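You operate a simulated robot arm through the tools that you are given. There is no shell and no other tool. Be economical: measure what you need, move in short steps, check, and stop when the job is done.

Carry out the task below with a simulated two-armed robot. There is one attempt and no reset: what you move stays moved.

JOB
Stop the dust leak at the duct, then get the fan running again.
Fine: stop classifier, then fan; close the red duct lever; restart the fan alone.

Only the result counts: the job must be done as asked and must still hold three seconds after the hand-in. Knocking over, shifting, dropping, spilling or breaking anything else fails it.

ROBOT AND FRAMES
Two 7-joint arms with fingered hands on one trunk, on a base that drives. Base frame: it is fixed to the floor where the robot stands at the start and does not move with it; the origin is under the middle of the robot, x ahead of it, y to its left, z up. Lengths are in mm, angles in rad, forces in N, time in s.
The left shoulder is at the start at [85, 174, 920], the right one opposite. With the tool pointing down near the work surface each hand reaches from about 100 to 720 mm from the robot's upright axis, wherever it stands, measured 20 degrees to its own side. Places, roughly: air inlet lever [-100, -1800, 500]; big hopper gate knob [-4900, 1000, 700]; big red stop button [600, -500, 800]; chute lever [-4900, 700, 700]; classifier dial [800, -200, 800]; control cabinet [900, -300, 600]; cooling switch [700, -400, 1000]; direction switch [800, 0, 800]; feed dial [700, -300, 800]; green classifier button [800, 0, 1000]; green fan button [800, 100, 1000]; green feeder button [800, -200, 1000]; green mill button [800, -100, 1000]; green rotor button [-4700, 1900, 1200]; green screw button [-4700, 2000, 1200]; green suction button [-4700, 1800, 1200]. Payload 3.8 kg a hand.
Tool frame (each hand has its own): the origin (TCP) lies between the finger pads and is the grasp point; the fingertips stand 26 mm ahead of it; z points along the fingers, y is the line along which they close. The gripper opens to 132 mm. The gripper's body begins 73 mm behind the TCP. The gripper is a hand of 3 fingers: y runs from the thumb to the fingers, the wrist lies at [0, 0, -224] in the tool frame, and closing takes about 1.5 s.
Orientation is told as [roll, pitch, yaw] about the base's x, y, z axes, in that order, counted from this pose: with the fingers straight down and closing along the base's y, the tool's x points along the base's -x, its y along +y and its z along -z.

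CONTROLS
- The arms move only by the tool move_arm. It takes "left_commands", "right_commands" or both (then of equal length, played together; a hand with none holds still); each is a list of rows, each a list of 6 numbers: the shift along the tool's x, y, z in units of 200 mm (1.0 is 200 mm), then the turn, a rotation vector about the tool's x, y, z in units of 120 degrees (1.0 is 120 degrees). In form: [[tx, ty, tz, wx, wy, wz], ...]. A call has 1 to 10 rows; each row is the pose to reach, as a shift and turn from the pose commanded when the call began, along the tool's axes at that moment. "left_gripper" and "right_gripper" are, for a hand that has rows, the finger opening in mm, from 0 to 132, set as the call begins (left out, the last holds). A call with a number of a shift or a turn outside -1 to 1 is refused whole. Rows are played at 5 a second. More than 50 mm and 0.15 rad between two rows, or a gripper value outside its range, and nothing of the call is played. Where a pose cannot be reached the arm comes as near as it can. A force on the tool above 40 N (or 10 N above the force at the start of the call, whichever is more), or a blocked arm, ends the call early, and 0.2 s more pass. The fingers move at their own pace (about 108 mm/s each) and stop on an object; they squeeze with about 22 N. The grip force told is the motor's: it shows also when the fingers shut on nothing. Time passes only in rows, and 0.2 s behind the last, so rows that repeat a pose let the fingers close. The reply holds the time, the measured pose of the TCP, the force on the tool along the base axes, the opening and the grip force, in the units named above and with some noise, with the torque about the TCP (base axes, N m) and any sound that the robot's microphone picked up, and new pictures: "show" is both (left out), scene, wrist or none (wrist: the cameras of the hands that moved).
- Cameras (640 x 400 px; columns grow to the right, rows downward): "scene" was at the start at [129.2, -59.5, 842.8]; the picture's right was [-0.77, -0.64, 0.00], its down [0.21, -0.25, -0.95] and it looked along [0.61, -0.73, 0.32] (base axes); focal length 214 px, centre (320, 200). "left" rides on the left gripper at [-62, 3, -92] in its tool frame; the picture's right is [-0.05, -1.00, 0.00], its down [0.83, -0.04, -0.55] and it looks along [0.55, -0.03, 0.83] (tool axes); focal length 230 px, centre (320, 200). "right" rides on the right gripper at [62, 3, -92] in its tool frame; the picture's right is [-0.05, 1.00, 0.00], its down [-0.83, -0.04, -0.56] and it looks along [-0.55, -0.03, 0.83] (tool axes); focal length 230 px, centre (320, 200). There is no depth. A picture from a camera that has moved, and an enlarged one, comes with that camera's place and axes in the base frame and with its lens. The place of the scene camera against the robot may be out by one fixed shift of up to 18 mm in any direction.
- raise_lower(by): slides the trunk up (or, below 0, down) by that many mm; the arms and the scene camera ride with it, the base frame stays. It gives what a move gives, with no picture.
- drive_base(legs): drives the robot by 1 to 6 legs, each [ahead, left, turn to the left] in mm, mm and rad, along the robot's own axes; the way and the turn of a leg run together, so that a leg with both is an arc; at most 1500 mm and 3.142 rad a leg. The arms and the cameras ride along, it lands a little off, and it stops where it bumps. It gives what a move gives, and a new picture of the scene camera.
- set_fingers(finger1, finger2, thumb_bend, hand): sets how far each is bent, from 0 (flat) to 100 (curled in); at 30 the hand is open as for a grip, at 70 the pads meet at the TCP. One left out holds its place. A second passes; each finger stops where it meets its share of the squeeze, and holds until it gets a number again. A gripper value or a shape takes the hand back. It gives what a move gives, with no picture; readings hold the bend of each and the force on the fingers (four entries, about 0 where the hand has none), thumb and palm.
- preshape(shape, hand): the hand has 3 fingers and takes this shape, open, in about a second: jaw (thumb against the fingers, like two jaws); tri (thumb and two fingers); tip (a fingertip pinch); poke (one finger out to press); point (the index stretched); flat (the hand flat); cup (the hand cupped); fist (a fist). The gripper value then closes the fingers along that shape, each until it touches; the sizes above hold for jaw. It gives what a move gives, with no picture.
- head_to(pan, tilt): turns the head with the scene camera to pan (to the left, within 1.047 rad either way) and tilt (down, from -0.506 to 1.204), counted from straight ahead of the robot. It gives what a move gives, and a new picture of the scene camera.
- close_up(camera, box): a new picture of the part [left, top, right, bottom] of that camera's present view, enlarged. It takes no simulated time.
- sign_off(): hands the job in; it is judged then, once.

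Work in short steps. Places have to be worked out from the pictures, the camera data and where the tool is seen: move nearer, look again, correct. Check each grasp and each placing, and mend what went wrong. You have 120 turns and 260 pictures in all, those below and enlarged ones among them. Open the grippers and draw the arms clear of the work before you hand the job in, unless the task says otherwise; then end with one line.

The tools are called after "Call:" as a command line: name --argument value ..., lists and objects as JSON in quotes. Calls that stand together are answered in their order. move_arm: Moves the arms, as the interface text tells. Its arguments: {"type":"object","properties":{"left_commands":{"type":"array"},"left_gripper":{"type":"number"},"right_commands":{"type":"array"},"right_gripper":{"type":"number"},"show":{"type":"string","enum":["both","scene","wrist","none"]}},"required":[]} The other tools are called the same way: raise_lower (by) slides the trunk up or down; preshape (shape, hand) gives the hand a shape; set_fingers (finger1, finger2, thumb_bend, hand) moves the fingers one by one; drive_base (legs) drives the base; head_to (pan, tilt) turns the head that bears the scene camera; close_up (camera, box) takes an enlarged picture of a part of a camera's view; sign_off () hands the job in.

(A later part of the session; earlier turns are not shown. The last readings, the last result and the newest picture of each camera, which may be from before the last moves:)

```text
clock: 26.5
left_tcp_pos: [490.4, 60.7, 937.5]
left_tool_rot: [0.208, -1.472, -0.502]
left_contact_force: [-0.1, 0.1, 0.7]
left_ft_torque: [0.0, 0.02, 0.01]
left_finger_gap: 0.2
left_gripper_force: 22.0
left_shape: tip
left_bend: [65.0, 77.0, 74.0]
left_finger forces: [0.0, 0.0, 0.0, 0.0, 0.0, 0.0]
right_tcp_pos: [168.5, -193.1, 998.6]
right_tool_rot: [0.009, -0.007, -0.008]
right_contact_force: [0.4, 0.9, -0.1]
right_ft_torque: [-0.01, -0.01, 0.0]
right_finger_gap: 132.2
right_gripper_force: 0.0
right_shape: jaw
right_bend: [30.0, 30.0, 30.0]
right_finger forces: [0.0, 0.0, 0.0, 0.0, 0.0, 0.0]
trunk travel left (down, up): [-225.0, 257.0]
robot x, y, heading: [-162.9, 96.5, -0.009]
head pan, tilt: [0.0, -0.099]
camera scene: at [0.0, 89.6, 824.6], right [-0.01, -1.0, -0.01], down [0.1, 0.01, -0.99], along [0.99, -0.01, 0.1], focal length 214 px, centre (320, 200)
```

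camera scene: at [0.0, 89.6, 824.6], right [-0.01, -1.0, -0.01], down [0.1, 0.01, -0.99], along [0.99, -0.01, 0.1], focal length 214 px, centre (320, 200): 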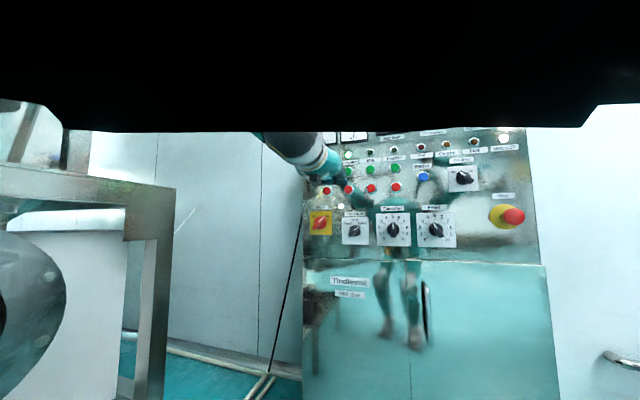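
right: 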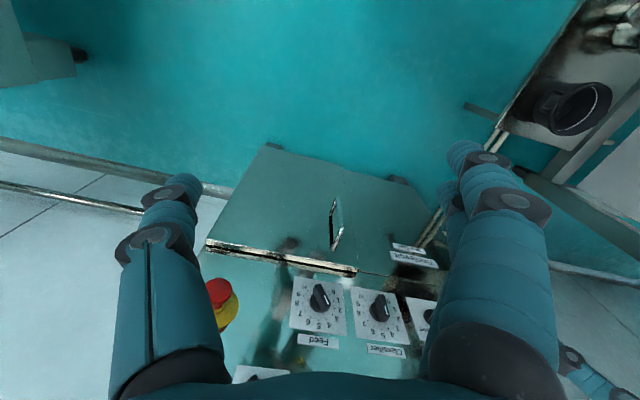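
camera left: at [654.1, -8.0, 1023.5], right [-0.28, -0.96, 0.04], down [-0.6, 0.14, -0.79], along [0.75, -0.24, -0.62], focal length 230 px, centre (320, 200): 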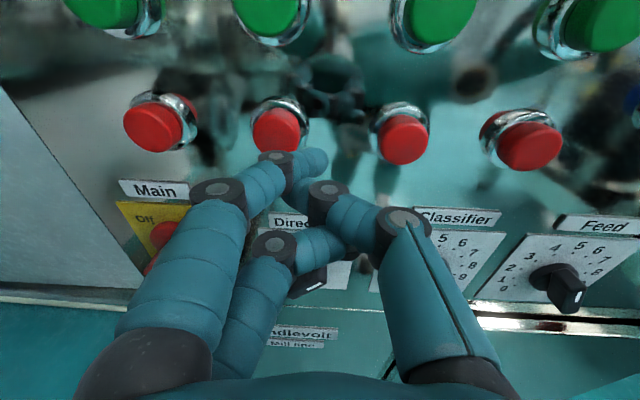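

The base bumped at the left: a mill with a flange stands there at about y=600, which the left elbow likely met. I'll work from further right instead, so the left arm reaches straight ahead.

Call:
drive_base --legs '[[0, -205, 0]]'

Call:
move_arm --left_commands '[[0, 0.05, 0, -0.046, -0.02, 0], [0, 0.1, 0, -0.092, -0.04, 0], [0, 0.15, 0, -0.14, -0.05, 0], [0, 0.15, 0, -0.14, -0.05, 0], [0, 0.15, 0, -0.14, -0.05, 0]]' --show "both"

```text
clock: 29.0
left_tcp_pos: [493.8, -148.2, 935.4]
left_tool_rot: [0.085, -1.471, -0.381]
left_contact_force: [-0.5, -0.4, -0.5]
left_ft_torque: [-0.02, 0.03, 0.0]
left_finger_gap: 0.1
left_gripper_force: 21.8
left_shape: tip
left_bend: [65.0, 77.0, 74.0]
left_finger forces: [0.0, 0.0, 0.0, 0.0, 0.1, 0.0]
right_tcp_pos: [168.5, -404.7, 999.7]
right_tool_rot: [0.001, 0.0, -0.015]
right_contact_force: [0.3, 0.7, 0.3]
right_ft_torque: [0.01, -0.01, -0.02]
right_finger_gap: 132.3
right_gripper_force: 0.0
right_shape: jaw
right_bend: [30.0, 30.0, 30.0]
right_finger forces: [0.1, 0.0, 0.0, 0.1, 0.1, 0.1]
trunk travel left (down, up): [-225.0, 257.0]
robot x, y, heading: [-166.2, -118.1, -0.014]
head pan, tilt: [0.0, -0.099]
camera scene: at [1.5, -120.7, 823.8], right [-0.01, -1.0, 0.0], down [0.1, 0.0, -1.0], along [0.99, -0.01, 0.1], focal length 214 px, centre (320, 200)
```

scene: 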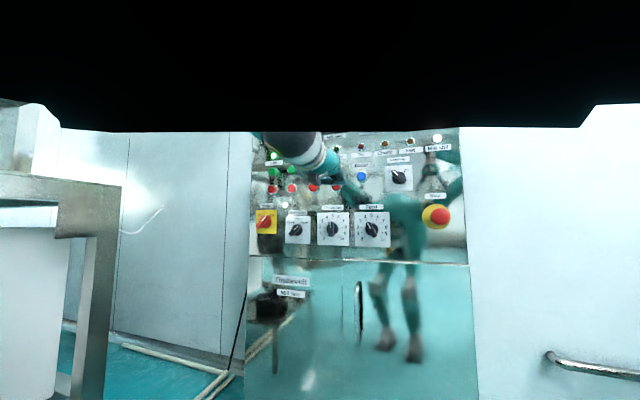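

```text
clock: 30.2
left_tcp_pos: [502.9, -118.9, 937.4]
left_tool_rot: [2.077, -1.546, -2.079]
left_contact_force: [0.9, -0.6, 0.1]
left_ft_torque: [0.01, -0.03, 0.01]
left_finger_gap: 0.0
left_gripper_force: 21.9
left_shape: tip
left_bend: [65.0, 77.0, 74.0]
left_finger forces: [0.0, 0.0, 0.0, 0.0, 0.1, 0.1]
right_tcp_pos: [169.8, -402.9, 999.4]
right_tool_rot: [0.0, 0.0, -0.014]
right_contact_force: [0.1, 0.0, 0.0]
right_ft_torque: [0.0, -0.01, -0.03]
right_finger_gap: 131.7
right_gripper_force: 0.0
right_shape: jaw
right_bend: [30.0, 30.0, 30.0]
right_finger forces: [0.0, 0.0, 0.1, 0.0, 0.0, 0.1]
trunk travel left (down, up): [-225.0, 257.0]
robot x, y, heading: [-167.9, -115.6, -0.018]
head pan, tilt: [0.0, -0.099]
camera scene: at [1.5, -120.5, 823.8], right [-0.01, -1.0, 0.0], down [0.1, 0.0, -1.0], along [0.99, -0.01, 0.1], focal length 214 px, centre (320, 200)
camera left: at [409.3, -115.5, 998.4], right [0.0, -1.0, 0.03], down [-0.55, -0.02, -0.84], along [0.84, -0.02, -0.55], focal length 230 px, centre (320, 200)
```

scene: 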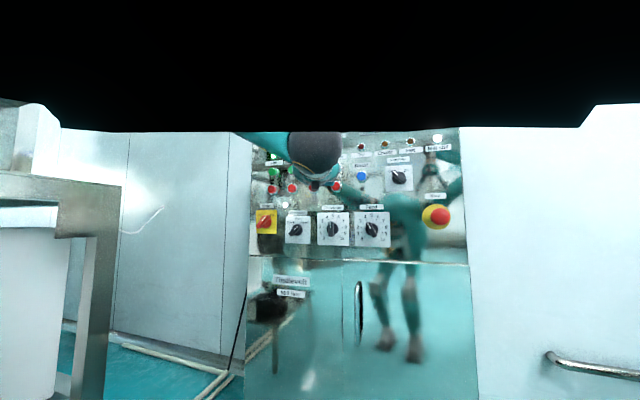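
left: 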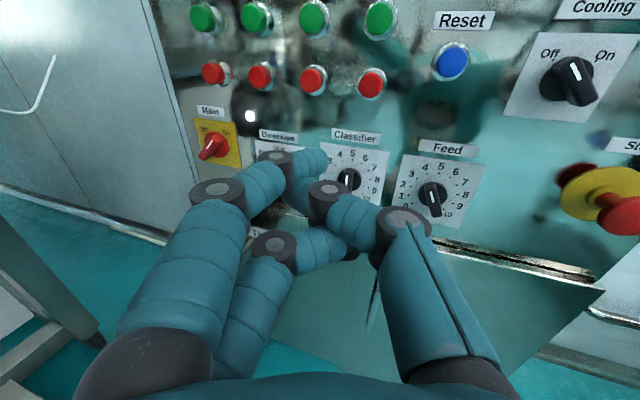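

No more strain. I shift the hand 90 mm left and 17 mm up to align with the classifier stop.

Call:
move_arm --left_commands '[[-0.02, 0.2, 0, 0, 0, 0], [-0.06, 0.35, 0, 0, 0, 0], [-0.085, 0.45, 0, 0, 0, 0], [-0.085, 0.45, 0, 0, 0, 0], [-0.085, 0.45, 0, 0, 0, 0]]' --show "wrist"

Call:
drive_base --legs '[[215, 0, 0.018]]'

Call:
close_up --camera "left" --box '[0, 0, 640, 400]'

```text
clock: 31.4
left_tcp_pos: [502.0, -29.6, 953.7]
left_tool_rot: [2.085, -1.548, -2.091]
left_contact_force: [-1.7, -0.1, -0.6]
left_ft_torque: [0.0, -0.01, 0.0]
left_finger_gap: 0.1
left_gripper_force: 21.7
left_shape: tip
left_bend: [65.0, 77.0, 74.0]
left_finger forces: [0.1, 0.0, 0.1, 0.1, 0.0, 0.0]
right_tcp_pos: [168.4, -403.4, 1000.3]
right_tool_rot: [0.0, -0.001, -0.014]
right_contact_force: [-0.6, 0.3, -0.2]
right_ft_torque: [0.02, 0.0, 0.02]
right_finger_gap: 131.9
right_gripper_force: 0.0
right_shape: jaw
right_bend: [30.0, 30.0, 30.0]
right_finger forces: [0.0, 0.0, 0.1, 0.0, 0.0, 0.0]
trunk travel left (down, up): [-225.0, 257.0]
robot x, y, heading: [-165.0, -118.6, -0.018]
head pan, tilt: [0.0, -0.099]
camera left: at [409.0, -26.8, 1015.7], right [0.0, -1.0, 0.03], down [-0.55, -0.02, -0.84], along [0.84, -0.02, -0.55], focal length 230 px, centre (320, 200)
```

left: 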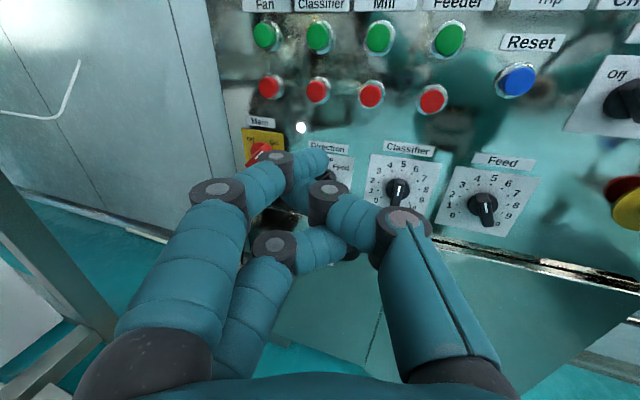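

```text
clock: 33.1
left_tcp_pos: [717.5, -21.1, 953.8]
left_tool_rot: [2.064, -1.546, -2.052]
left_contact_force: [0.1, 0.8, 0.0]
left_ft_torque: [0.0, 0.0, 0.02]
left_finger_gap: 0.0
left_gripper_force: 22.4
left_shape: tip
left_bend: [65.0, 77.0, 74.0]
left_finger forces: [0.1, 0.0, 0.1, 0.1, 0.0, 0.0]
right_tcp_pos: [389.8, -399.5, 1000.5]
right_tool_rot: [0.0, 0.0, 0.0]
right_contact_force: [-0.4, -0.5, -0.3]
right_ft_torque: [-0.01, 0.04, 0.01]
right_finger_gap: 131.7
right_gripper_force: 0.1
right_shape: jaw
right_bend: [30.0, 30.0, 30.0]
right_finger forces: [0.0, 0.0, 0.0, 0.1, 0.0, 0.0]
trunk travel left (down, up): [-225.0, 257.0]
robot x, y, heading: [51.1, -120.9, 0.001]
head pan, tilt: [0.0, -0.099]
camera scene: at [217.7, -119.3, 823.7], right [0.0, -1.0, 0.0], down [0.1, 0.0, -1.0], along [1.0, 0.0, 0.1], focal length 214 px, centre (320, 200)
```

scene: 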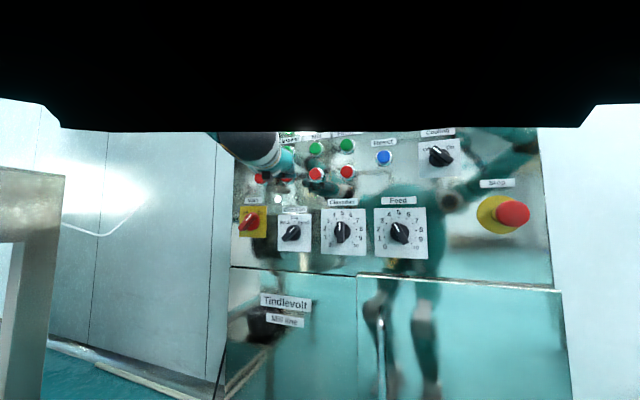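

```text
1.00 times, centred on (320, 200) of left (not enlarged: the box is as wide or as high as the picture)
camera zoom: at [623.9, -19.9, 1015.4], right [0.01, -1.0, 0.03], down [-0.55, -0.03, -0.84], along [0.84, -0.01, -0.55], focal length 230 px, centre (320, 200)
```

zoom: 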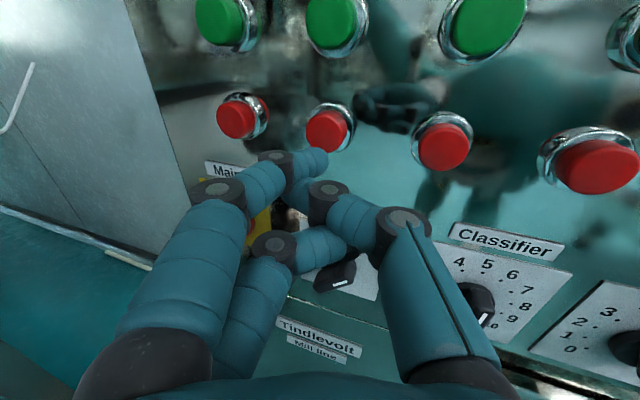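

Well aligned: cap estimated at (818,-27,957), tip at about x=744. I advance 55 mm with a small rightward shift.

Call:
move_arm --left_commands '[[-0.01, -0.03, 0.1, 0, 0, 0], [-0.01, -0.03, 0.2, 0, 0, 0], [-0.01, -0.03, 0.275, 0, 0, 0], [-0.01, -0.03, 0.275, 0, 0, 0], [-0.01, -0.03, 0.275, 0, 0, 0]]' --show "wrist"

```text
clock: 34.3
left_tcp_pos: [773.3, -25.1, 957.0]
left_tool_rot: [2.083, -1.548, -2.069]
left_contact_force: [-0.2, 0.1, -0.4]
left_ft_torque: [0.02, 0.03, -0.01]
left_finger_gap: 0.1
left_gripper_force: 22.0
left_shape: tip
left_bend: [65.0, 77.0, 74.0]
left_finger forces: [0.1, 0.0, 0.0, 0.0, 0.0, 0.0]
right_tcp_pos: [389.0, -399.7, 999.7]
right_tool_rot: [0.0, -0.001, 0.001]
right_contact_force: [0.1, -0.1, -1.4]
right_ft_torque: [-0.01, 0.03, 0.0]
right_finger_gap: 132.2
right_gripper_force: 0.1
right_shape: jaw
right_bend: [30.0, 30.0, 30.0]
right_finger forces: [0.0, 0.0, 0.1, 0.0, 0.0, 0.0]
trunk travel left (down, up): [-225.0, 257.0]
robot x, y, heading: [48.2, -116.8, 0.001]
head pan, tilt: [0.0, -0.099]
camera left: at [678.3, -23.6, 1019.1], right [0.01, -1.0, 0.03], down [-0.55, -0.03, -0.84], along [0.84, -0.01, -0.55], focal length 230 px, centre (320, 200)
```

left: 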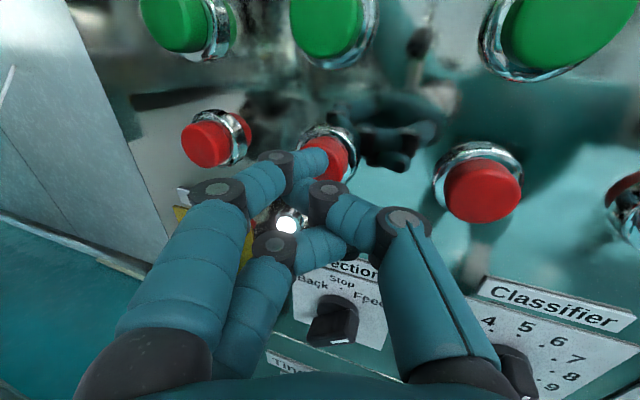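

The tip is right before the cap. I press on in small steps, watching the force.

Call:
move_arm --left_commands '[[0, -0.025, 0.05, 0, 0, 0], [0, -0.025, 0.09, 0, 0, 0], [0, -0.025, 0.13, 0, 0, 0], [0, -0.025, 0.16, 0, 0, 0], [0, -0.025, 0.19, 0, 0, 0], [0, -0.025, 0.21, 0, 0, 0]]' --show "both"

```text
clock: 35.0
left_tcp_pos: [785.4, -24.5, 956.7]
left_tool_rot: [2.093, -1.549, -2.071]
left_contact_force: [-36.3, 14.4, 1.3]
left_ft_torque: [-0.15, -0.31, 0.12]
left_finger_gap: 0.0
left_gripper_force: 22.0
left_shape: tip
left_bend: [75.0, 77.0, 74.0]
left_finger forces: [49.8, 0.1, 0.0, 0.0, 0.1, 0.0]
right_tcp_pos: [384.9, -397.5, 1001.5]
right_tool_rot: [-0.002, -0.004, 0.003]
right_contact_force: [0.6, -0.4, 0.5]
right_ft_torque: [-0.01, -0.01, -0.02]
right_finger_gap: 132.2
right_gripper_force: 0.1
right_shape: jaw
right_bend: [30.0, 30.0, 30.0]
right_finger forces: [0.0, 0.0, 0.0, 0.0, 0.0, 0.0]
trunk travel left (down, up): [-225.0, 257.0]
robot x, y, heading: [46.7, -118.5, 0.005]
head pan, tilt: [0.0, -0.099]
heard: click
stopped in row 3 (left hand): the force on the tool passed its limit at 44 N (the readings are from after the stop); the commanded pose is now the measured one
camera scene: at [213.3, -117.3, 824.5], right [0.0, -1.0, 0.0], down [0.1, 0.0, -0.99], along [0.99, 0.0, 0.1], focal length 214 px, centre (320, 200)
camera left: at [692.2, -23.3, 1018.9], right [0.02, -1.0, 0.03], down [-0.55, -0.04, -0.84], along [0.84, 0.0, -0.55], focal length 230 px, centre (320, 200)
```

scene: 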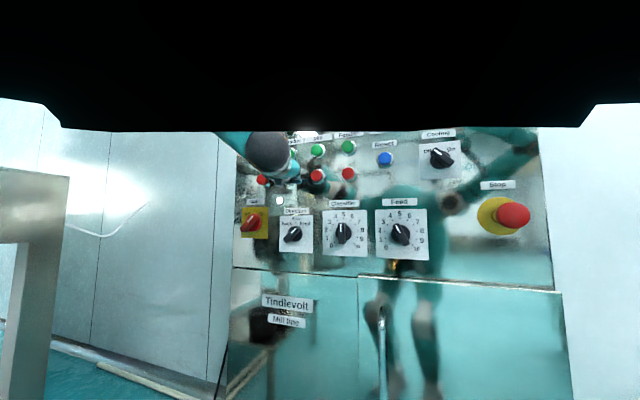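
left: 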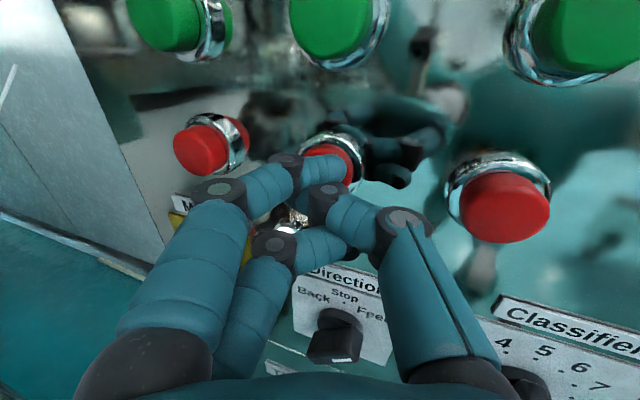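

A click was heard. I back off 50 mm and check the lamps from the head.

Call:
move_arm --left_commands '[[0, 0, -0.13, 0, 0, 0], [0, 0, -0.25, 0, 0, 0], [0, 0, -0.25, 0, 0, 0], [0, 0, -0.25, 0, 0, 0]]' --show "none"

Call:
head_to --pan 0.15 --tilt 0.1

Call:
close_up --camera "scene" --box '[220, 0, 460, 150]'

```text
clock: 36.0
left_tcp_pos: [740.9, -26.8, 954.9]
left_tool_rot: [1.922, -1.549, -1.903]
left_contact_force: [-0.3, -0.2, 0.4]
left_ft_torque: [-0.04, 0.01, 0.0]
left_finger_gap: 0.2
left_gripper_force: 22.1
left_shape: tip
left_bend: [70.0, 77.0, 74.0]
left_finger forces: [0.0, 0.0, 0.0, 0.0, 0.1, 0.0]
right_tcp_pos: [389.2, -399.3, 999.1]
right_tool_rot: [0.001, 0.001, 0.003]
right_contact_force: [-0.8, -0.1, -0.1]
right_ft_torque: [-0.01, -0.01, 0.01]
right_finger_gap: 131.7
right_gripper_force: 0.0
right_shape: jaw
right_bend: [30.0, 30.0, 30.0]
right_finger forces: [0.1, 0.0, 0.0, 0.0, 0.0, 0.1]
trunk travel left (down, up): [-225.0, 257.0]
robot x, y, heading: [52.4, -118.3, 0.002]
head pan, tilt: [0.0, -0.099]
```

```text
clock: 36.7
left_tcp_pos: [741.3, -27.2, 954.5]
left_tool_rot: [1.929, -1.549, -1.909]
left_contact_force: [0.5, -0.2, 0.6]
left_ft_torque: [-0.04, -0.01, -0.02]
left_finger_gap: 0.0
left_gripper_force: 21.9
left_shape: tip
left_bend: [70.0, 77.0, 74.0]
left_finger forces: [0.1, 0.0, 0.0, 0.1, 0.0, 0.0]
right_tcp_pos: [388.5, -398.0, 999.7]
right_tool_rot: [0.001, 0.002, 0.004]
right_contact_force: [0.8, 0.7, 0.7]
right_ft_torque: [-0.01, 0.02, 0.03]
right_finger_gap: 131.9
right_gripper_force: 0.1
right_shape: jaw
right_bend: [30.0, 30.0, 30.0]
right_finger forces: [0.0, 0.0, 0.0, 0.0, 0.0, 0.0]
trunk travel left (down, up): [-225.0, 257.0]
robot x, y, heading: [50.1, -118.0, 0.009]
head pan, tilt: [0.15, 0.099]
camera scene: at [220.5, -105.0, 806.0], right [0.15, -0.99, 0.0], down [-0.1, -0.01, -1.0], along [0.98, 0.15, -0.1], focal length 214 px, centre (320, 200)
```

scene: 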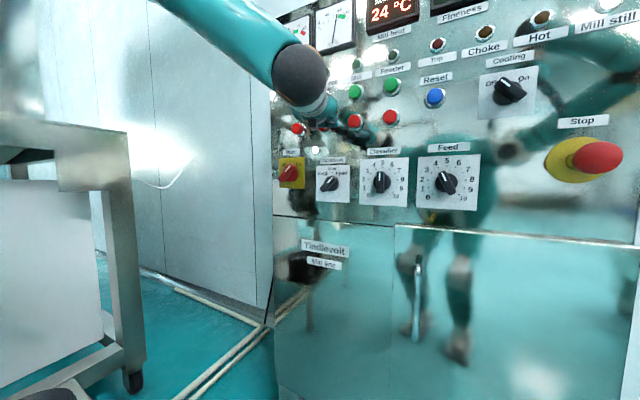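

```text
2.67 times, centred on (340, 75) of scene
camera zoom: at [220.5, -105.0, 806.0], right [0.15, -0.99, 0.0], down [-0.1, -0.01, -1.0], along [0.98, 0.15, -0.1], focal length 572 px, centre (267, 533)
```

zoom: 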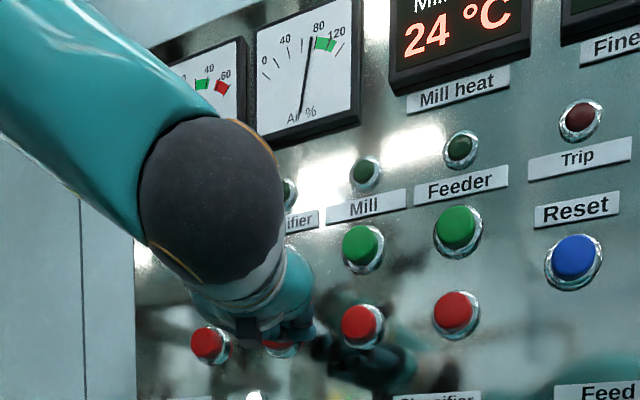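

The classifier lamp looks dark. I shift 80 mm left to line up with the fan stop.

Call:
move_arm --left_commands '[[0, 0.2, 0, 0, 0, 0], [0, 0.4, 0, 0, 0, 0], [0, 0.4, 0, 0, 0, 0], [0, 0.4, 0, 0, 0, 0]]' --show "both"

Call:
close_up --camera "scene" --box '[220, 0, 460, 150]'

```text
clock: 37.7
left_tcp_pos: [741.3, 2.7, 956.6]
left_tool_rot: [1.878, -1.548, -1.859]
left_contact_force: [-0.1, 0.4, 0.7]
left_ft_torque: [0.01, 0.04, -0.02]
left_finger_gap: 0.1
left_gripper_force: 22.5
left_shape: tip
left_bend: [70.0, 77.0, 74.0]
left_finger forces: [0.0, 0.0, 0.0, 0.1, 0.1, 0.0]
left hand out of reach, approached as far as the arm can: row 1, 2, 3, 4
right_tcp_pos: [387.8, -399.5, 999.7]
right_tool_rot: [0.0, 0.0, 0.005]
right_contact_force: [-0.8, 0.5, 0.3]
right_ft_torque: [0.03, -0.04, 0.0]
right_finger_gap: 131.9
right_gripper_force: 0.1
right_shape: jaw
right_bend: [30.0, 30.0, 30.0]
right_finger forces: [0.1, 0.0, 0.1, 0.0, 0.0, 0.0]
trunk travel left (down, up): [-225.0, 257.0]
robot x, y, heading: [46.9, -118.4, 0.008]
head pan, tilt: [0.15, 0.099]
camera scene: at [220.5, -104.9, 805.9], right [0.15, -0.99, 0.0], down [-0.1, -0.02, -1.0], along [0.98, 0.15, -0.1], focal length 214 px, centre (320, 200)
camera left: at [648.1, 2.8, 1018.2], right [0.02, -1.0, 0.03], down [-0.55, -0.04, -0.83], along [0.84, 0.0, -0.55], focal length 230 px, centre (320, 200)
```

scene: 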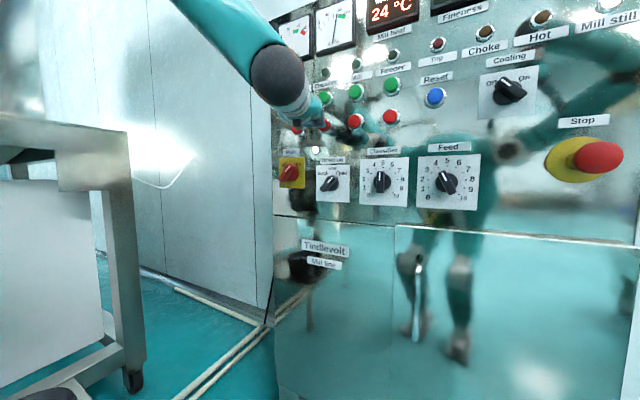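
left: 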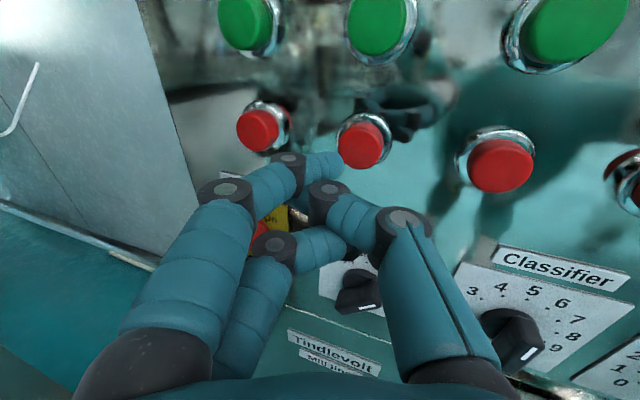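

```text
2.67 times, centred on (340, 75) of scene
camera zoom: at [220.5, -104.9, 805.9], right [0.15, -0.99, 0.0], down [-0.1, -0.02, -1.0], along [0.98, 0.15, -0.1], focal length 572 px, centre (267, 533)
```

zoom: 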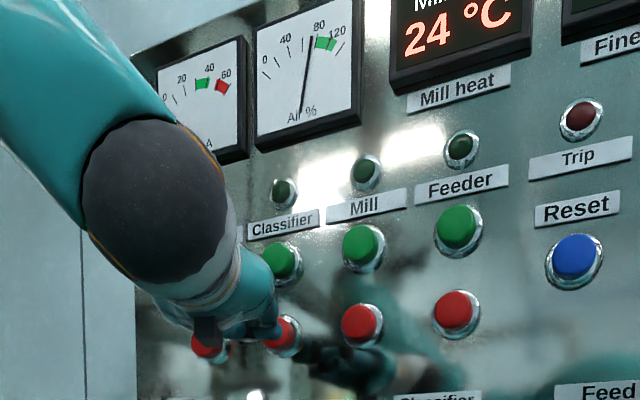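

Classifier lamp is off. The arm couldn't go further left, so I reset the command to the reached spot and drive the base 50 mm left.

Call:
move_arm --left_commands '[[0, -0.25, 0, 0, 0, 0], [0, -0.25, 0, 0, 0, 0]]' --show "none"

Call:
drive_base --legs '[[0, 54, 0]]'

Call:
close_up --camera "left" --box '[0, 0, 640, 400]'

```text
clock: 38.3
left_tcp_pos: [742.7, -47.9, 954.7]
left_tool_rot: [1.945, -1.547, -1.927]
left_contact_force: [-0.1, -0.2, -0.4]
left_ft_torque: [-0.01, 0.0, 0.01]
left_finger_gap: 0.0
left_gripper_force: 22.2
left_shape: tip
left_bend: [70.0, 77.0, 74.0]
left_finger forces: [0.0, 0.0, 0.1, 0.0, 0.0, 0.1]
right_tcp_pos: [388.7, -397.7, 1001.2]
right_tool_rot: [0.0, 0.0, 0.004]
right_contact_force: [-0.9, -0.1, 0.4]
right_ft_torque: [-0.04, 0.0, -0.02]
right_finger_gap: 131.9
right_gripper_force: 0.0
right_shape: jaw
right_bend: [30.0, 30.0, 30.0]
right_finger forces: [0.0, 0.1, 0.1, 0.0, 0.0, 0.0]
trunk travel left (down, up): [-225.0, 257.0]
robot x, y, heading: [47.7, -120.2, 0.006]
head pan, tilt: [0.15, 0.099]
```

```text
clock: 39.5
left_tcp_pos: [741.4, 4.7, 955.5]
left_tool_rot: [1.942, -1.547, -1.923]
left_contact_force: [0.5, -0.2, -0.5]
left_ft_torque: [0.0, 0.02, -0.02]
left_finger_gap: 0.2
left_gripper_force: 21.7
left_shape: tip
left_bend: [70.0, 77.0, 74.0]
left_finger forces: [0.0, 0.0, 0.0, 0.0, 0.1, 0.0]
right_tcp_pos: [388.3, -345.0, 1000.1]
right_tool_rot: [0.0, 0.002, 0.002]
right_contact_force: [-0.1, -0.3, -0.2]
right_ft_torque: [0.02, 0.02, -0.03]
right_finger_gap: 131.9
right_gripper_force: 0.1
right_shape: jaw
right_bend: [30.0, 30.0, 30.0]
right_finger forces: [0.0, 0.0, 0.0, 0.1, 0.0, 0.1]
trunk travel left (down, up): [-225.0, 257.0]
robot x, y, heading: [51.6, -67.2, -0.005]
head pan, tilt: [0.15, 0.099]
camera scene: at [220.3, -51.3, 805.9], right [0.15, -0.99, 0.0], down [-0.1, -0.02, -0.99], along [0.98, 0.15, -0.1], focal length 214 px, centre (320, 200)
```

scene: 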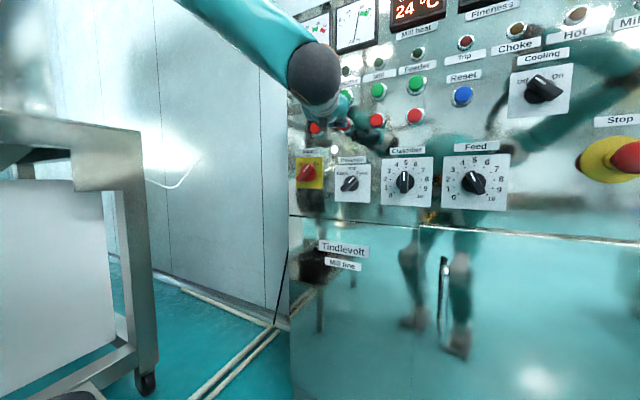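

```text
1.00 times, centred on (320, 200) of left (not enlarged: the box is as wide or as high as the picture)
camera zoom: at [648.3, 6.7, 1017.1], right [0.02, -1.0, 0.03], down [-0.55, -0.04, -0.84], along [0.84, 0.0, -0.55], focal length 230 px, centre (320, 200)
```

zoom: 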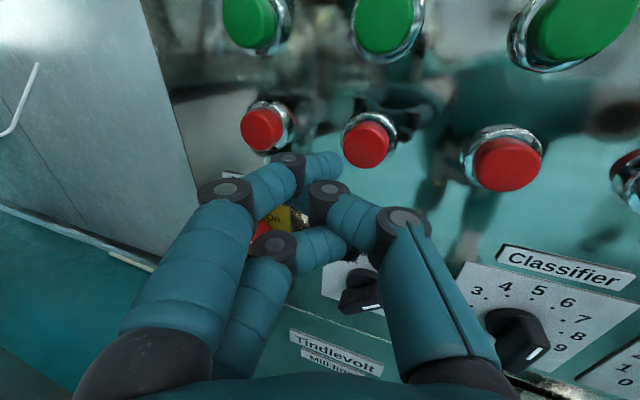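

Now there is room: I shift the hand 48 mm left and check the alignment.

Call:
move_arm --left_commands '[[0, 0.12, 0.03, 0, 0, 0], [0, 0.24, 0.06, 0, 0, 0], [0, 0.24, 0.06, 0, 0, 0], [0, 0.24, 0.06, 0, 0, 0]]' --show "wrist"

```text
clock: 40.5
left_tcp_pos: [751.7, 55.9, 957.0]
left_tool_rot: [1.922, -1.548, -1.902]
left_contact_force: [0.8, -0.1, 0.4]
left_ft_torque: [0.01, 0.03, 0.0]
left_finger_gap: 0.0
left_gripper_force: 21.1
left_shape: tip
left_bend: [70.0, 77.0, 74.0]
left_finger forces: [0.0, 0.0, 0.1, 0.1, 0.1, 0.0]
right_tcp_pos: [387.6, -345.1, 1000.2]
right_tool_rot: [0.0, 0.0, 0.003]
right_contact_force: [0.0, 0.2, 0.2]
right_ft_torque: [-0.01, 0.0, -0.03]
right_finger_gap: 131.7
right_gripper_force: 0.1
right_shape: jaw
right_bend: [30.0, 30.0, 30.0]
right_finger forces: [0.0, 0.1, 0.0, 0.0, 0.0, 0.1]
trunk travel left (down, up): [-225.0, 257.0]
robot x, y, heading: [48.5, -66.6, 0.005]
head pan, tilt: [0.15, 0.099]
camera left: at [659.0, 55.9, 1019.4], right [0.02, -1.0, 0.03], down [-0.55, -0.04, -0.84], along [0.84, 0.0, -0.55], focal length 230 px, centre (320, 200)
```

left: 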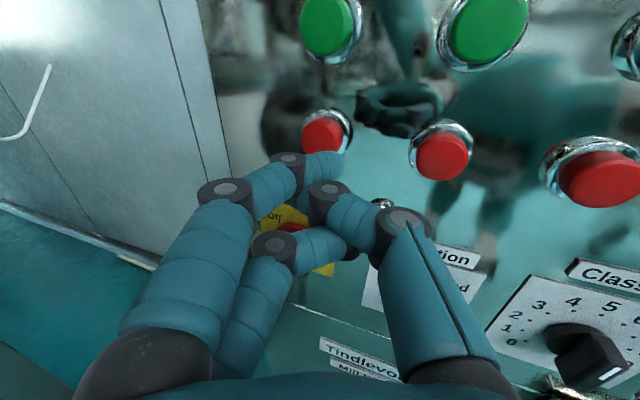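

The fan stop is straight ahead, the tip sits ~6 mm too far right. I correct and press forward with the force guard.

Call:
move_arm --left_commands '[[0, 0.03, 0.08, 0, 0, 0], [0, 0.03, 0.16, 0, 0, 0], [0, 0.03, 0.22, 0, 0, 0], [0, 0.03, 0.25, 0, 0, 0], [0, 0.03, 0.28, 0, 0, 0], [0, 0.03, 0.31, 0, 0, 0], [0, 0.03, 0.34, 0, 0, 0], [0, 0.03, 0.37, 0, 0, 0]]' --show "wrist"

```text
clock: 42.3
left_tcp_pos: [819.2, 68.5, 959.9]
left_tool_rot: [2.083, -1.551, -2.05]
left_contact_force: [-31.1, 9.4, 3.4]
left_ft_torque: [-0.11, -0.28, -0.27]
left_finger_gap: 0.1
left_gripper_force: 22.0
left_shape: tip
left_bend: [77.0, 77.0, 74.0]
left_finger forces: [41.5, 0.0, 0.0, 0.1, 0.1, 0.0]
left hand out of reach, approached as far as the arm can: row 1, 2
right_tcp_pos: [385.0, -343.3, 1001.6]
right_tool_rot: [-0.002, -0.004, 0.004]
right_contact_force: [0.7, -0.8, 0.1]
right_ft_torque: [0.01, 0.02, 0.0]
right_finger_gap: 131.7
right_gripper_force: 0.1
right_shape: jaw
right_bend: [30.0, 30.0, 30.0]
right_finger forces: [0.0, 0.0, 0.0, 0.0, 0.0, 0.0]
trunk travel left (down, up): [-225.0, 257.0]
robot x, y, heading: [50.1, -66.4, 0.004]
head pan, tilt: [0.15, 0.099]
heard: click
stopped in row 8 (left hand): the force on the tool passed its limit at 42 N (the readings are from after the stop); the commanded pose is now the measured one
camera left: at [726.6, 67.1, 1021.3], right [0.03, -1.0, 0.03], down [-0.55, -0.04, -0.84], along [0.84, 0.01, -0.55], focal length 230 px, centre (320, 200)
```

left: 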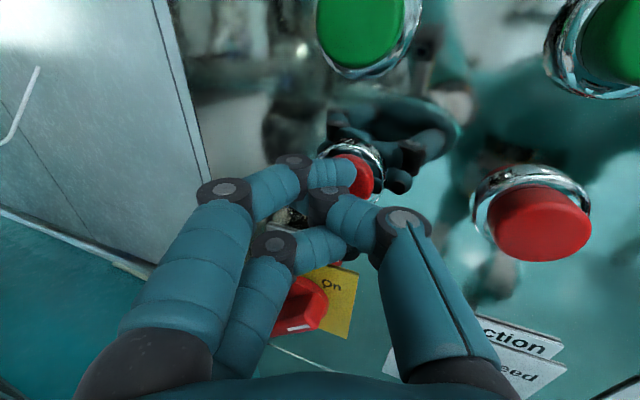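

Click again. I back off 60 mm and look at the fan lamp.

Call:
move_arm --left_commands '[[0, 0, -0.15, 0, 0, 0], [0, 0, -0.3, 0, 0, 0], [0, 0, -0.3, 0, 0, 0], [0, 0, -0.3, 0, 0, 0]]' --show "none"

Call:
drive_base --legs '[[-350, 0, 0]]'

Call:
close_up --camera "scene" --box '[260, 0, 420, 200]'

```text
clock: 43.3
left_tcp_pos: [764.2, 64.3, 957.2]
left_tool_rot: [1.787, -1.55, -1.757]
left_contact_force: [0.5, 1.2, -0.2]
left_ft_torque: [0.01, 0.01, 0.01]
left_finger_gap: 0.3
left_gripper_force: 22.0
left_shape: tip
left_bend: [71.0, 77.0, 74.0]
left_finger forces: [0.0, 0.0, 0.1, 0.0, 0.1, 0.0]
right_tcp_pos: [388.6, -345.3, 1000.5]
right_tool_rot: [0.001, -0.001, 0.003]
right_contact_force: [0.2, -0.2, -0.4]
right_ft_torque: [-0.01, 0.05, -0.02]
right_finger_gap: 131.8
right_gripper_force: 0.0
right_shape: jaw
right_bend: [30.0, 30.0, 30.0]
right_finger forces: [0.1, 0.1, 0.0, 0.0, 0.0, 0.1]
trunk travel left (down, up): [-225.0, 257.0]
robot x, y, heading: [48.3, -64.3, 0.006]
head pan, tilt: [0.15, 0.099]
```

```text
clock: 45.6
left_tcp_pos: [413.4, 64.9, 956.9]
left_tool_rot: [1.792, -1.549, -1.755]
left_contact_force: [-0.9, -0.1, -0.6]
left_ft_torque: [0.0, 0.02, 0.0]
left_finger_gap: 0.0
left_gripper_force: 21.7
left_shape: tip
left_bend: [71.0, 77.0, 74.0]
left_finger forces: [0.0, 0.0, 0.0, 0.0, 0.1, 0.1]
right_tcp_pos: [39.8, -345.3, 998.7]
right_tool_rot: [0.001, 0.001, 0.008]
right_contact_force: [0.0, 0.2, 0.4]
right_ft_torque: [0.03, 0.0, -0.01]
right_finger_gap: 131.7
right_gripper_force: 0.1
right_shape: jaw
right_bend: [30.0, 30.0, 30.0]
right_finger forces: [0.0, 0.1, 0.1, 0.0, 0.0, 0.1]
trunk travel left (down, up): [-225.0, 257.0]
robot x, y, heading: [-301.7, -66.5, 0.012]
head pan, tilt: [0.15, 0.099]
camera scene: at [-129.8, -52.6, 806.0], right [0.16, -0.99, 0.0], down [-0.1, -0.02, -1.0], along [0.98, 0.16, -0.1], focal length 214 px, centre (320, 200)
```

scene: 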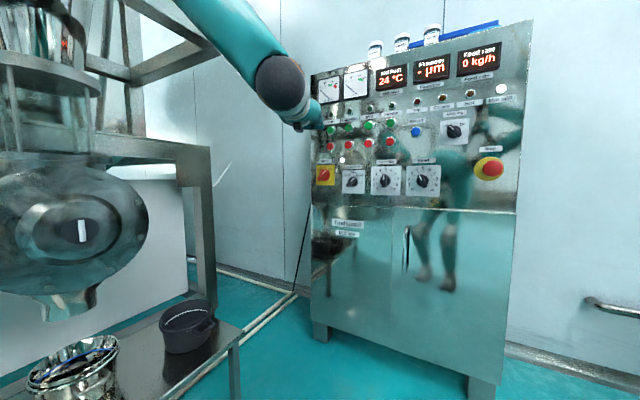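

```text
2.00 times, centred on (340, 100) of scene
camera zoom: at [-129.8, -52.6, 806.0], right [0.16, -0.99, 0.0], down [-0.1, -0.02, -1.0], along [0.98, 0.16, -0.1], focal length 429 px, centre (280, 400)
```

zoom: 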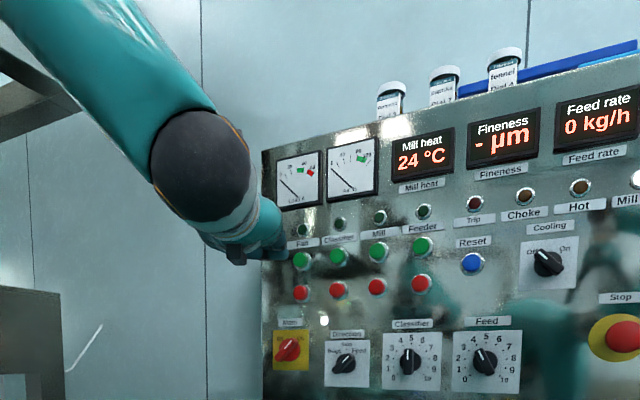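

Fan and classifier are both off. Now I search for the red duct lever, looking left first.

Call:
head_to --pan 0.9 --tilt 0.1

Call:
head_to --pan -0.9 --tilt 0.1

```text
clock: 46.7
left_tcp_pos: [415.7, 64.5, 956.5]
left_tool_rot: [1.77, -1.551, -1.735]
left_contact_force: [0.5, -0.1, 0.4]
left_ft_torque: [0.01, 0.01, 0.01]
left_finger_gap: 0.0
left_gripper_force: 22.3
left_shape: tip
left_bend: [71.0, 77.0, 74.0]
left_finger forces: [0.1, 0.1, 0.0, 0.0, 0.0, 0.0]
right_tcp_pos: [40.5, -345.1, 1000.0]
right_tool_rot: [0.001, -0.001, 0.006]
right_contact_force: [-0.4, 0.7, -0.5]
right_ft_torque: [-0.01, -0.04, -0.02]
right_finger_gap: 132.1
right_gripper_force: 0.0
right_shape: jaw
right_bend: [30.0, 30.0, 30.0]
right_finger forces: [0.0, 0.0, 0.0, 0.1, 0.0, 0.0]
trunk travel left (down, up): [-225.0, 257.0]
robot x, y, heading: [-300.5, -65.9, 0.009]
head pan, tilt: [0.901, 0.099]
camera scene: at [-163.7, 5.4, 805.9], right [0.79, -0.62, 0.0], down [-0.06, -0.08, -1.0], along [0.61, 0.78, -0.1], focal length 214 px, centre (320, 200)
```

scene: 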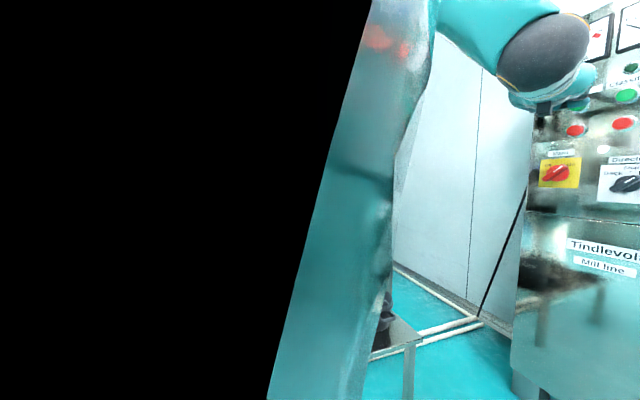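

```text
clock: 48.5
left_tcp_pos: [415.6, 64.7, 956.4]
left_tool_rot: [1.771, -1.55, -1.737]
left_contact_force: [0.2, -0.4, 0.5]
left_ft_torque: [0.02, 0.01, 0.02]
left_finger_gap: 0.0
left_gripper_force: 21.7
left_shape: tip
left_bend: [71.0, 77.0, 74.0]
left_finger forces: [0.0, 0.0, 0.0, 0.0, 0.0, 0.0]
right_tcp_pos: [39.7, -345.9, 999.8]
right_tool_rot: [0.0, 0.002, 0.007]
right_contact_force: [0.1, 0.6, 0.5]
right_ft_torque: [-0.02, 0.0, 0.02]
right_finger_gap: 132.1
right_gripper_force: 0.0
right_shape: jaw
right_bend: [30.0, 30.0, 30.0]
right_finger forces: [0.0, 0.0, 0.0, 0.0, 0.0, 0.0]
trunk travel left (down, up): [-225.0, 257.0]
robot x, y, heading: [-299.6, -68.1, 0.009]
head pan, tilt: [-0.901, 0.099]
camera scene: at [-162.6, -138.7, 805.9], right [-0.78, -0.63, 0.0], down [-0.06, 0.08, -1.0], along [0.62, -0.77, -0.1], focal length 214 px, centre (320, 200)
```

scene: 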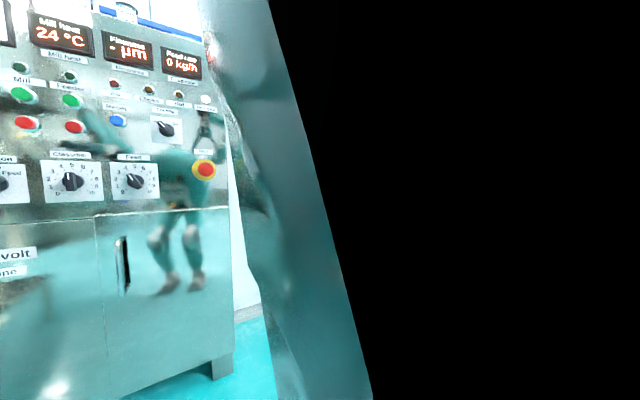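

The robot's own arms block the sides, so I back up and turn the base left to see the mill side.

Call:
head_to --pan 0 --tilt 0.0

Call:
drive_base --legs '[[-350, 0, 0], [0, 0, 0.7]]'

```text
clock: 49.7
left_tcp_pos: [415.6, 66.0, 956.8]
left_tool_rot: [1.772, -1.55, -1.738]
left_contact_force: [-0.5, -0.1, 0.7]
left_ft_torque: [0.0, -0.01, 0.0]
left_finger_gap: 0.0
left_gripper_force: 21.6
left_shape: tip
left_bend: [71.0, 77.0, 74.0]
left_finger forces: [0.0, 0.0, 0.0, 0.0, 0.1, 0.0]
right_tcp_pos: [41.3, -346.5, 998.4]
right_tool_rot: [0.0, 0.001, 0.009]
right_contact_force: [0.0, 0.1, 0.7]
right_ft_torque: [0.0, 0.01, 0.01]
right_finger_gap: 131.8
right_gripper_force: 0.1
right_shape: jaw
right_bend: [30.0, 30.0, 30.0]
right_finger forces: [0.0, 0.0, 0.0, 0.0, 0.0, 0.0]
trunk travel left (down, up): [-225.0, 257.0]
robot x, y, heading: [-302.1, -70.6, 0.012]
head pan, tilt: [0.0, 0.0]
camera scene: at [-130.4, -66.4, 815.0], right [0.01, -1.0, 0.0], down [0.0, 0.0, -1.0], along [1.0, 0.01, 0.0], focal length 214 px, centre (320, 200)
```

scene: 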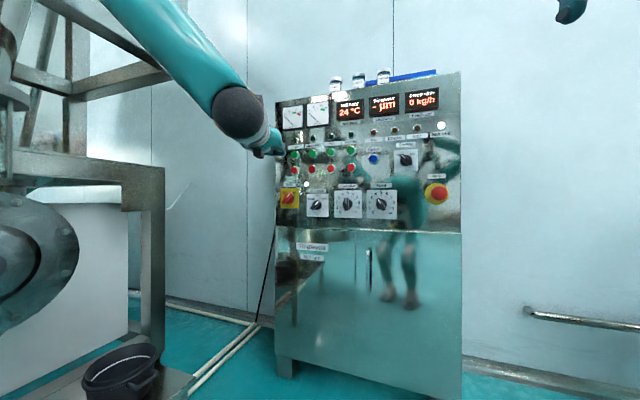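

```text
clock: 53.8
left_tcp_pos: [-188.2, 489.9, 956.4]
left_tool_rot: [1.774, -1.55, -1.044]
left_contact_force: [-0.5, 0.1, -0.2]
left_ft_torque: [0.01, 0.0, 0.01]
left_finger_gap: 0.2
left_gripper_force: 21.6
left_shape: tip
left_bend: [71.0, 77.0, 74.0]
left_finger forces: [0.0, 0.0, 0.1, 0.1, 0.0, 0.0]
right_tcp_pos: [-214.8, -65.5, 999.9]
right_tool_rot: [0.0, 0.002, 0.701]
right_contact_force: [-1.1, -0.1, 0.5]
right_ft_torque: [-0.01, 0.01, 0.02]
right_finger_gap: 131.9
right_gripper_force: 0.1
right_shape: jaw
right_bend: [30.0, 30.0, 30.0]
right_finger forces: [0.1, 0.0, 0.0, 0.0, 0.0, 0.0]
trunk travel left (down, up): [-225.0, 257.0]
robot x, y, heading: [-652.4, -69.4, 0.702]
head pan, tilt: [0.0, 0.0]
camera scene: at [-524.7, 41.7, 815.0], right [0.65, -0.76, 0.0], down [0.0, 0.0, -1.0], along [0.76, 0.65, 0.0], focal length 214 px, centre (320, 200)
```

scene: 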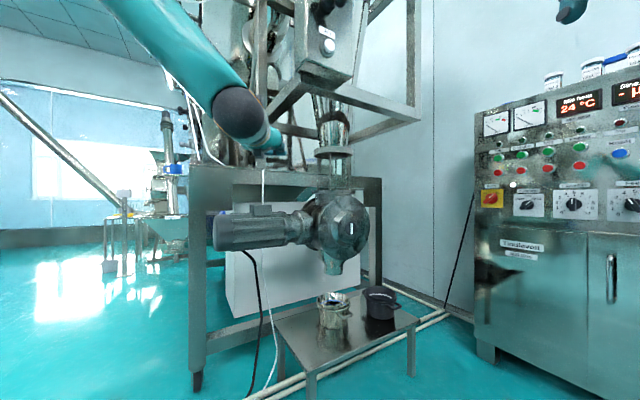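

The mill frame is in view; I tilt up to look at the ducts above it.

Call:
head_to --pan 0 --tilt -0.5

Call:
close_up --camera "scene" --box '[160, 0, 480, 200]'

Call:
close_up --camera "left" --box '[0, 0, 640, 400]'

```text
clock: 54.7
left_tcp_pos: [-188.2, 490.6, 957.6]
left_tool_rot: [1.779, -1.551, -1.05]
left_contact_force: [0.1, -0.1, 0.2]
left_ft_torque: [0.0, -0.01, -0.01]
left_finger_gap: 0.0
left_gripper_force: 22.2
left_shape: tip
left_bend: [71.0, 77.0, 74.0]
left_finger forces: [0.0, 0.1, 0.0, 0.0, 0.0, 0.0]
right_tcp_pos: [-213.6, -66.7, 1000.4]
right_tool_rot: [-0.001, 0.0, 0.7]
right_contact_force: [0.3, -0.5, 0.3]
right_ft_torque: [0.02, 0.0, 0.03]
right_finger_gap: 131.7
right_gripper_force: 0.0
right_shape: jaw
right_bend: [30.0, 30.0, 30.0]
right_finger forces: [0.1, 0.0, 0.0, 0.0, 0.0, 0.0]
trunk travel left (down, up): [-225.0, 257.0]
robot x, y, heading: [-654.1, -70.6, 0.703]
head pan, tilt: [0.0, -0.499]
camera scene: at [-542.2, 26.9, 855.0], right [0.65, -0.76, 0.0], down [0.36, 0.31, -0.88], along [0.67, 0.57, 0.48], focal length 214 px, centre (320, 200)
```

scene: 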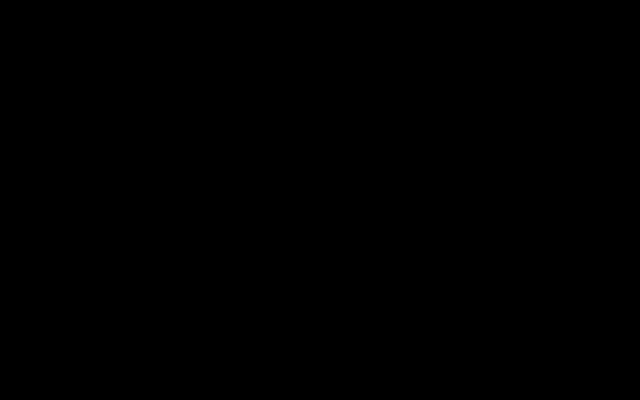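

```text
2.00 times, centred on (320, 100) of scene
camera zoom: at [-542.2, 26.9, 855.0], right [0.65, -0.76, 0.0], down [0.36, 0.31, -0.88], along [0.67, 0.57, 0.48], focal length 429 px, centre (320, 400)
```

zoom: 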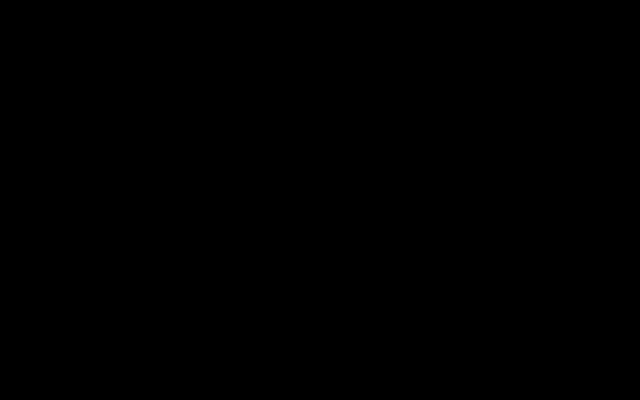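

```text
1.00 times, centred on (320, 200) of left (not enlarged: the box is as wide or as high as the picture)
camera zoom: at [-259.6, 429.1, 1018.7], right [0.67, -0.75, 0.03], down [-0.39, -0.39, -0.83], along [0.63, 0.54, -0.55], focal length 230 px, centre (320, 200)
```

zoom: 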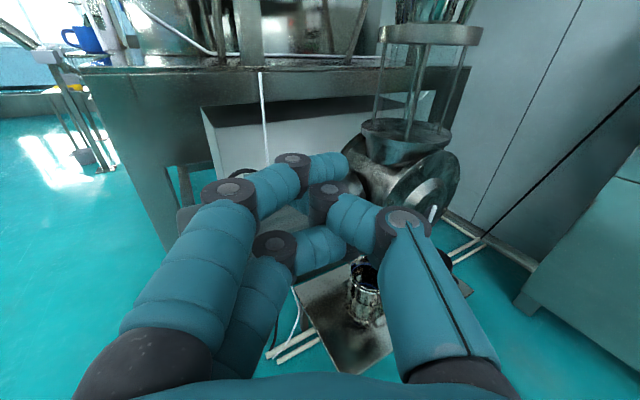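

Looking up is blocked by the head itself. I turn the robot to the right to see the other side, where the air inlet is.

Call:
head_to --pan 0 --tilt 0.0

Call:
drive_base --legs '[[0, 0, -1.9]]'

```text
clock: 55.7
left_tcp_pos: [-189.3, 488.9, 956.8]
left_tool_rot: [1.777, -1.55, -1.048]
left_contact_force: [0.3, -0.7, 0.4]
left_ft_torque: [0.01, 0.01, -0.05]
left_finger_gap: 0.0
left_gripper_force: 22.0
left_shape: tip
left_bend: [71.0, 77.0, 74.0]
left_finger forces: [0.1, 0.0, 0.0, 0.0, 0.1, 0.0]
right_tcp_pos: [-214.0, -64.7, 999.5]
right_tool_rot: [0.0, 0.0, 0.701]
right_contact_force: [-0.3, 0.0, -0.3]
right_ft_torque: [-0.02, 0.0, -0.03]
right_finger_gap: 132.1
right_gripper_force: 0.1
right_shape: jaw
right_bend: [30.0, 30.0, 30.0]
right_finger forces: [0.0, 0.0, 0.0, 0.0, 0.1, 0.0]
trunk travel left (down, up): [-225.0, 257.0]
robot x, y, heading: [-653.2, -67.9, 0.705]
head pan, tilt: [0.0, 0.0]
camera scene: at [-524.7, 41.7, 815.1], right [0.65, -0.76, 0.0], down [0.0, 0.0, -1.0], along [0.76, 0.65, 0.0], focal length 214 px, centre (320, 200)
```

scene: 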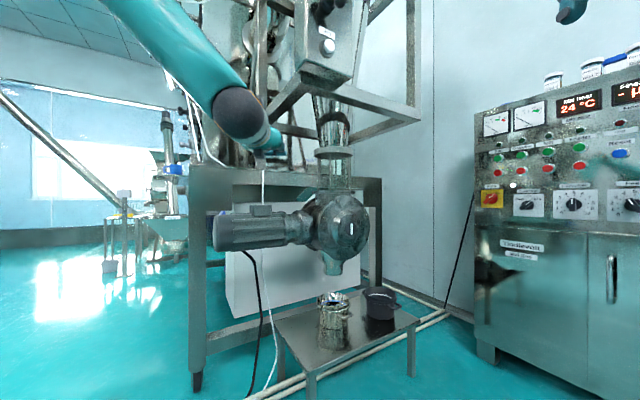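

```text
clock: 60.6
left_tcp_pos: [-267.4, -685.9, 956.6]
left_tool_rot: [1.774, -1.55, -2.932]
left_contact_force: [0.2, 0.0, -0.3]
left_ft_torque: [-0.01, -0.01, -0.02]
left_finger_gap: 0.0
left_gripper_force: 21.8
left_shape: tip
left_bend: [71.0, 77.0, 74.0]
left_finger forces: [0.0, 0.1, 0.0, 0.0, 0.0, 0.1]
right_tcp_pos: [-786.6, -488.6, 1000.8]
right_tool_rot: [0.001, -0.001, -1.187]
right_contact_force: [-0.2, -0.5, -0.1]
right_ft_torque: [0.0, -0.06, -0.02]
right_finger_gap: 131.8
right_gripper_force: 0.0
right_shape: jaw
right_bend: [30.0, 30.0, 30.0]
right_finger forces: [0.0, 0.0, 0.1, 0.0, 0.0, 0.0]
trunk travel left (down, up): [-225.0, 257.0]
robot x, y, heading: [-652.9, -69.2, -1.18]
head pan, tilt: [0.0, 0.0]
camera scene: at [-591.6, -230.7, 815.0], right [-0.93, -0.38, 0.0], down [0.0, 0.0, -1.0], along [0.38, -0.93, 0.0], focal length 214 px, centre (320, 200)
```

scene: 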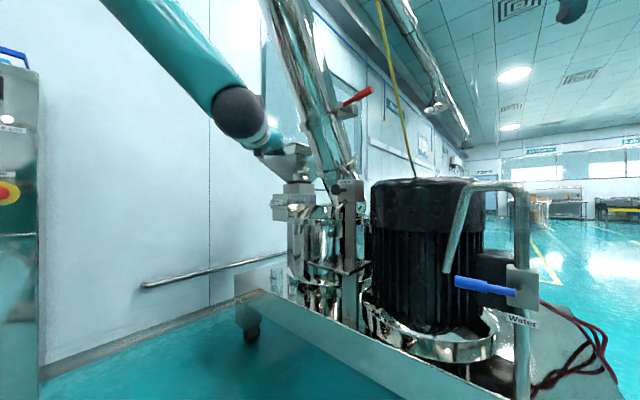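

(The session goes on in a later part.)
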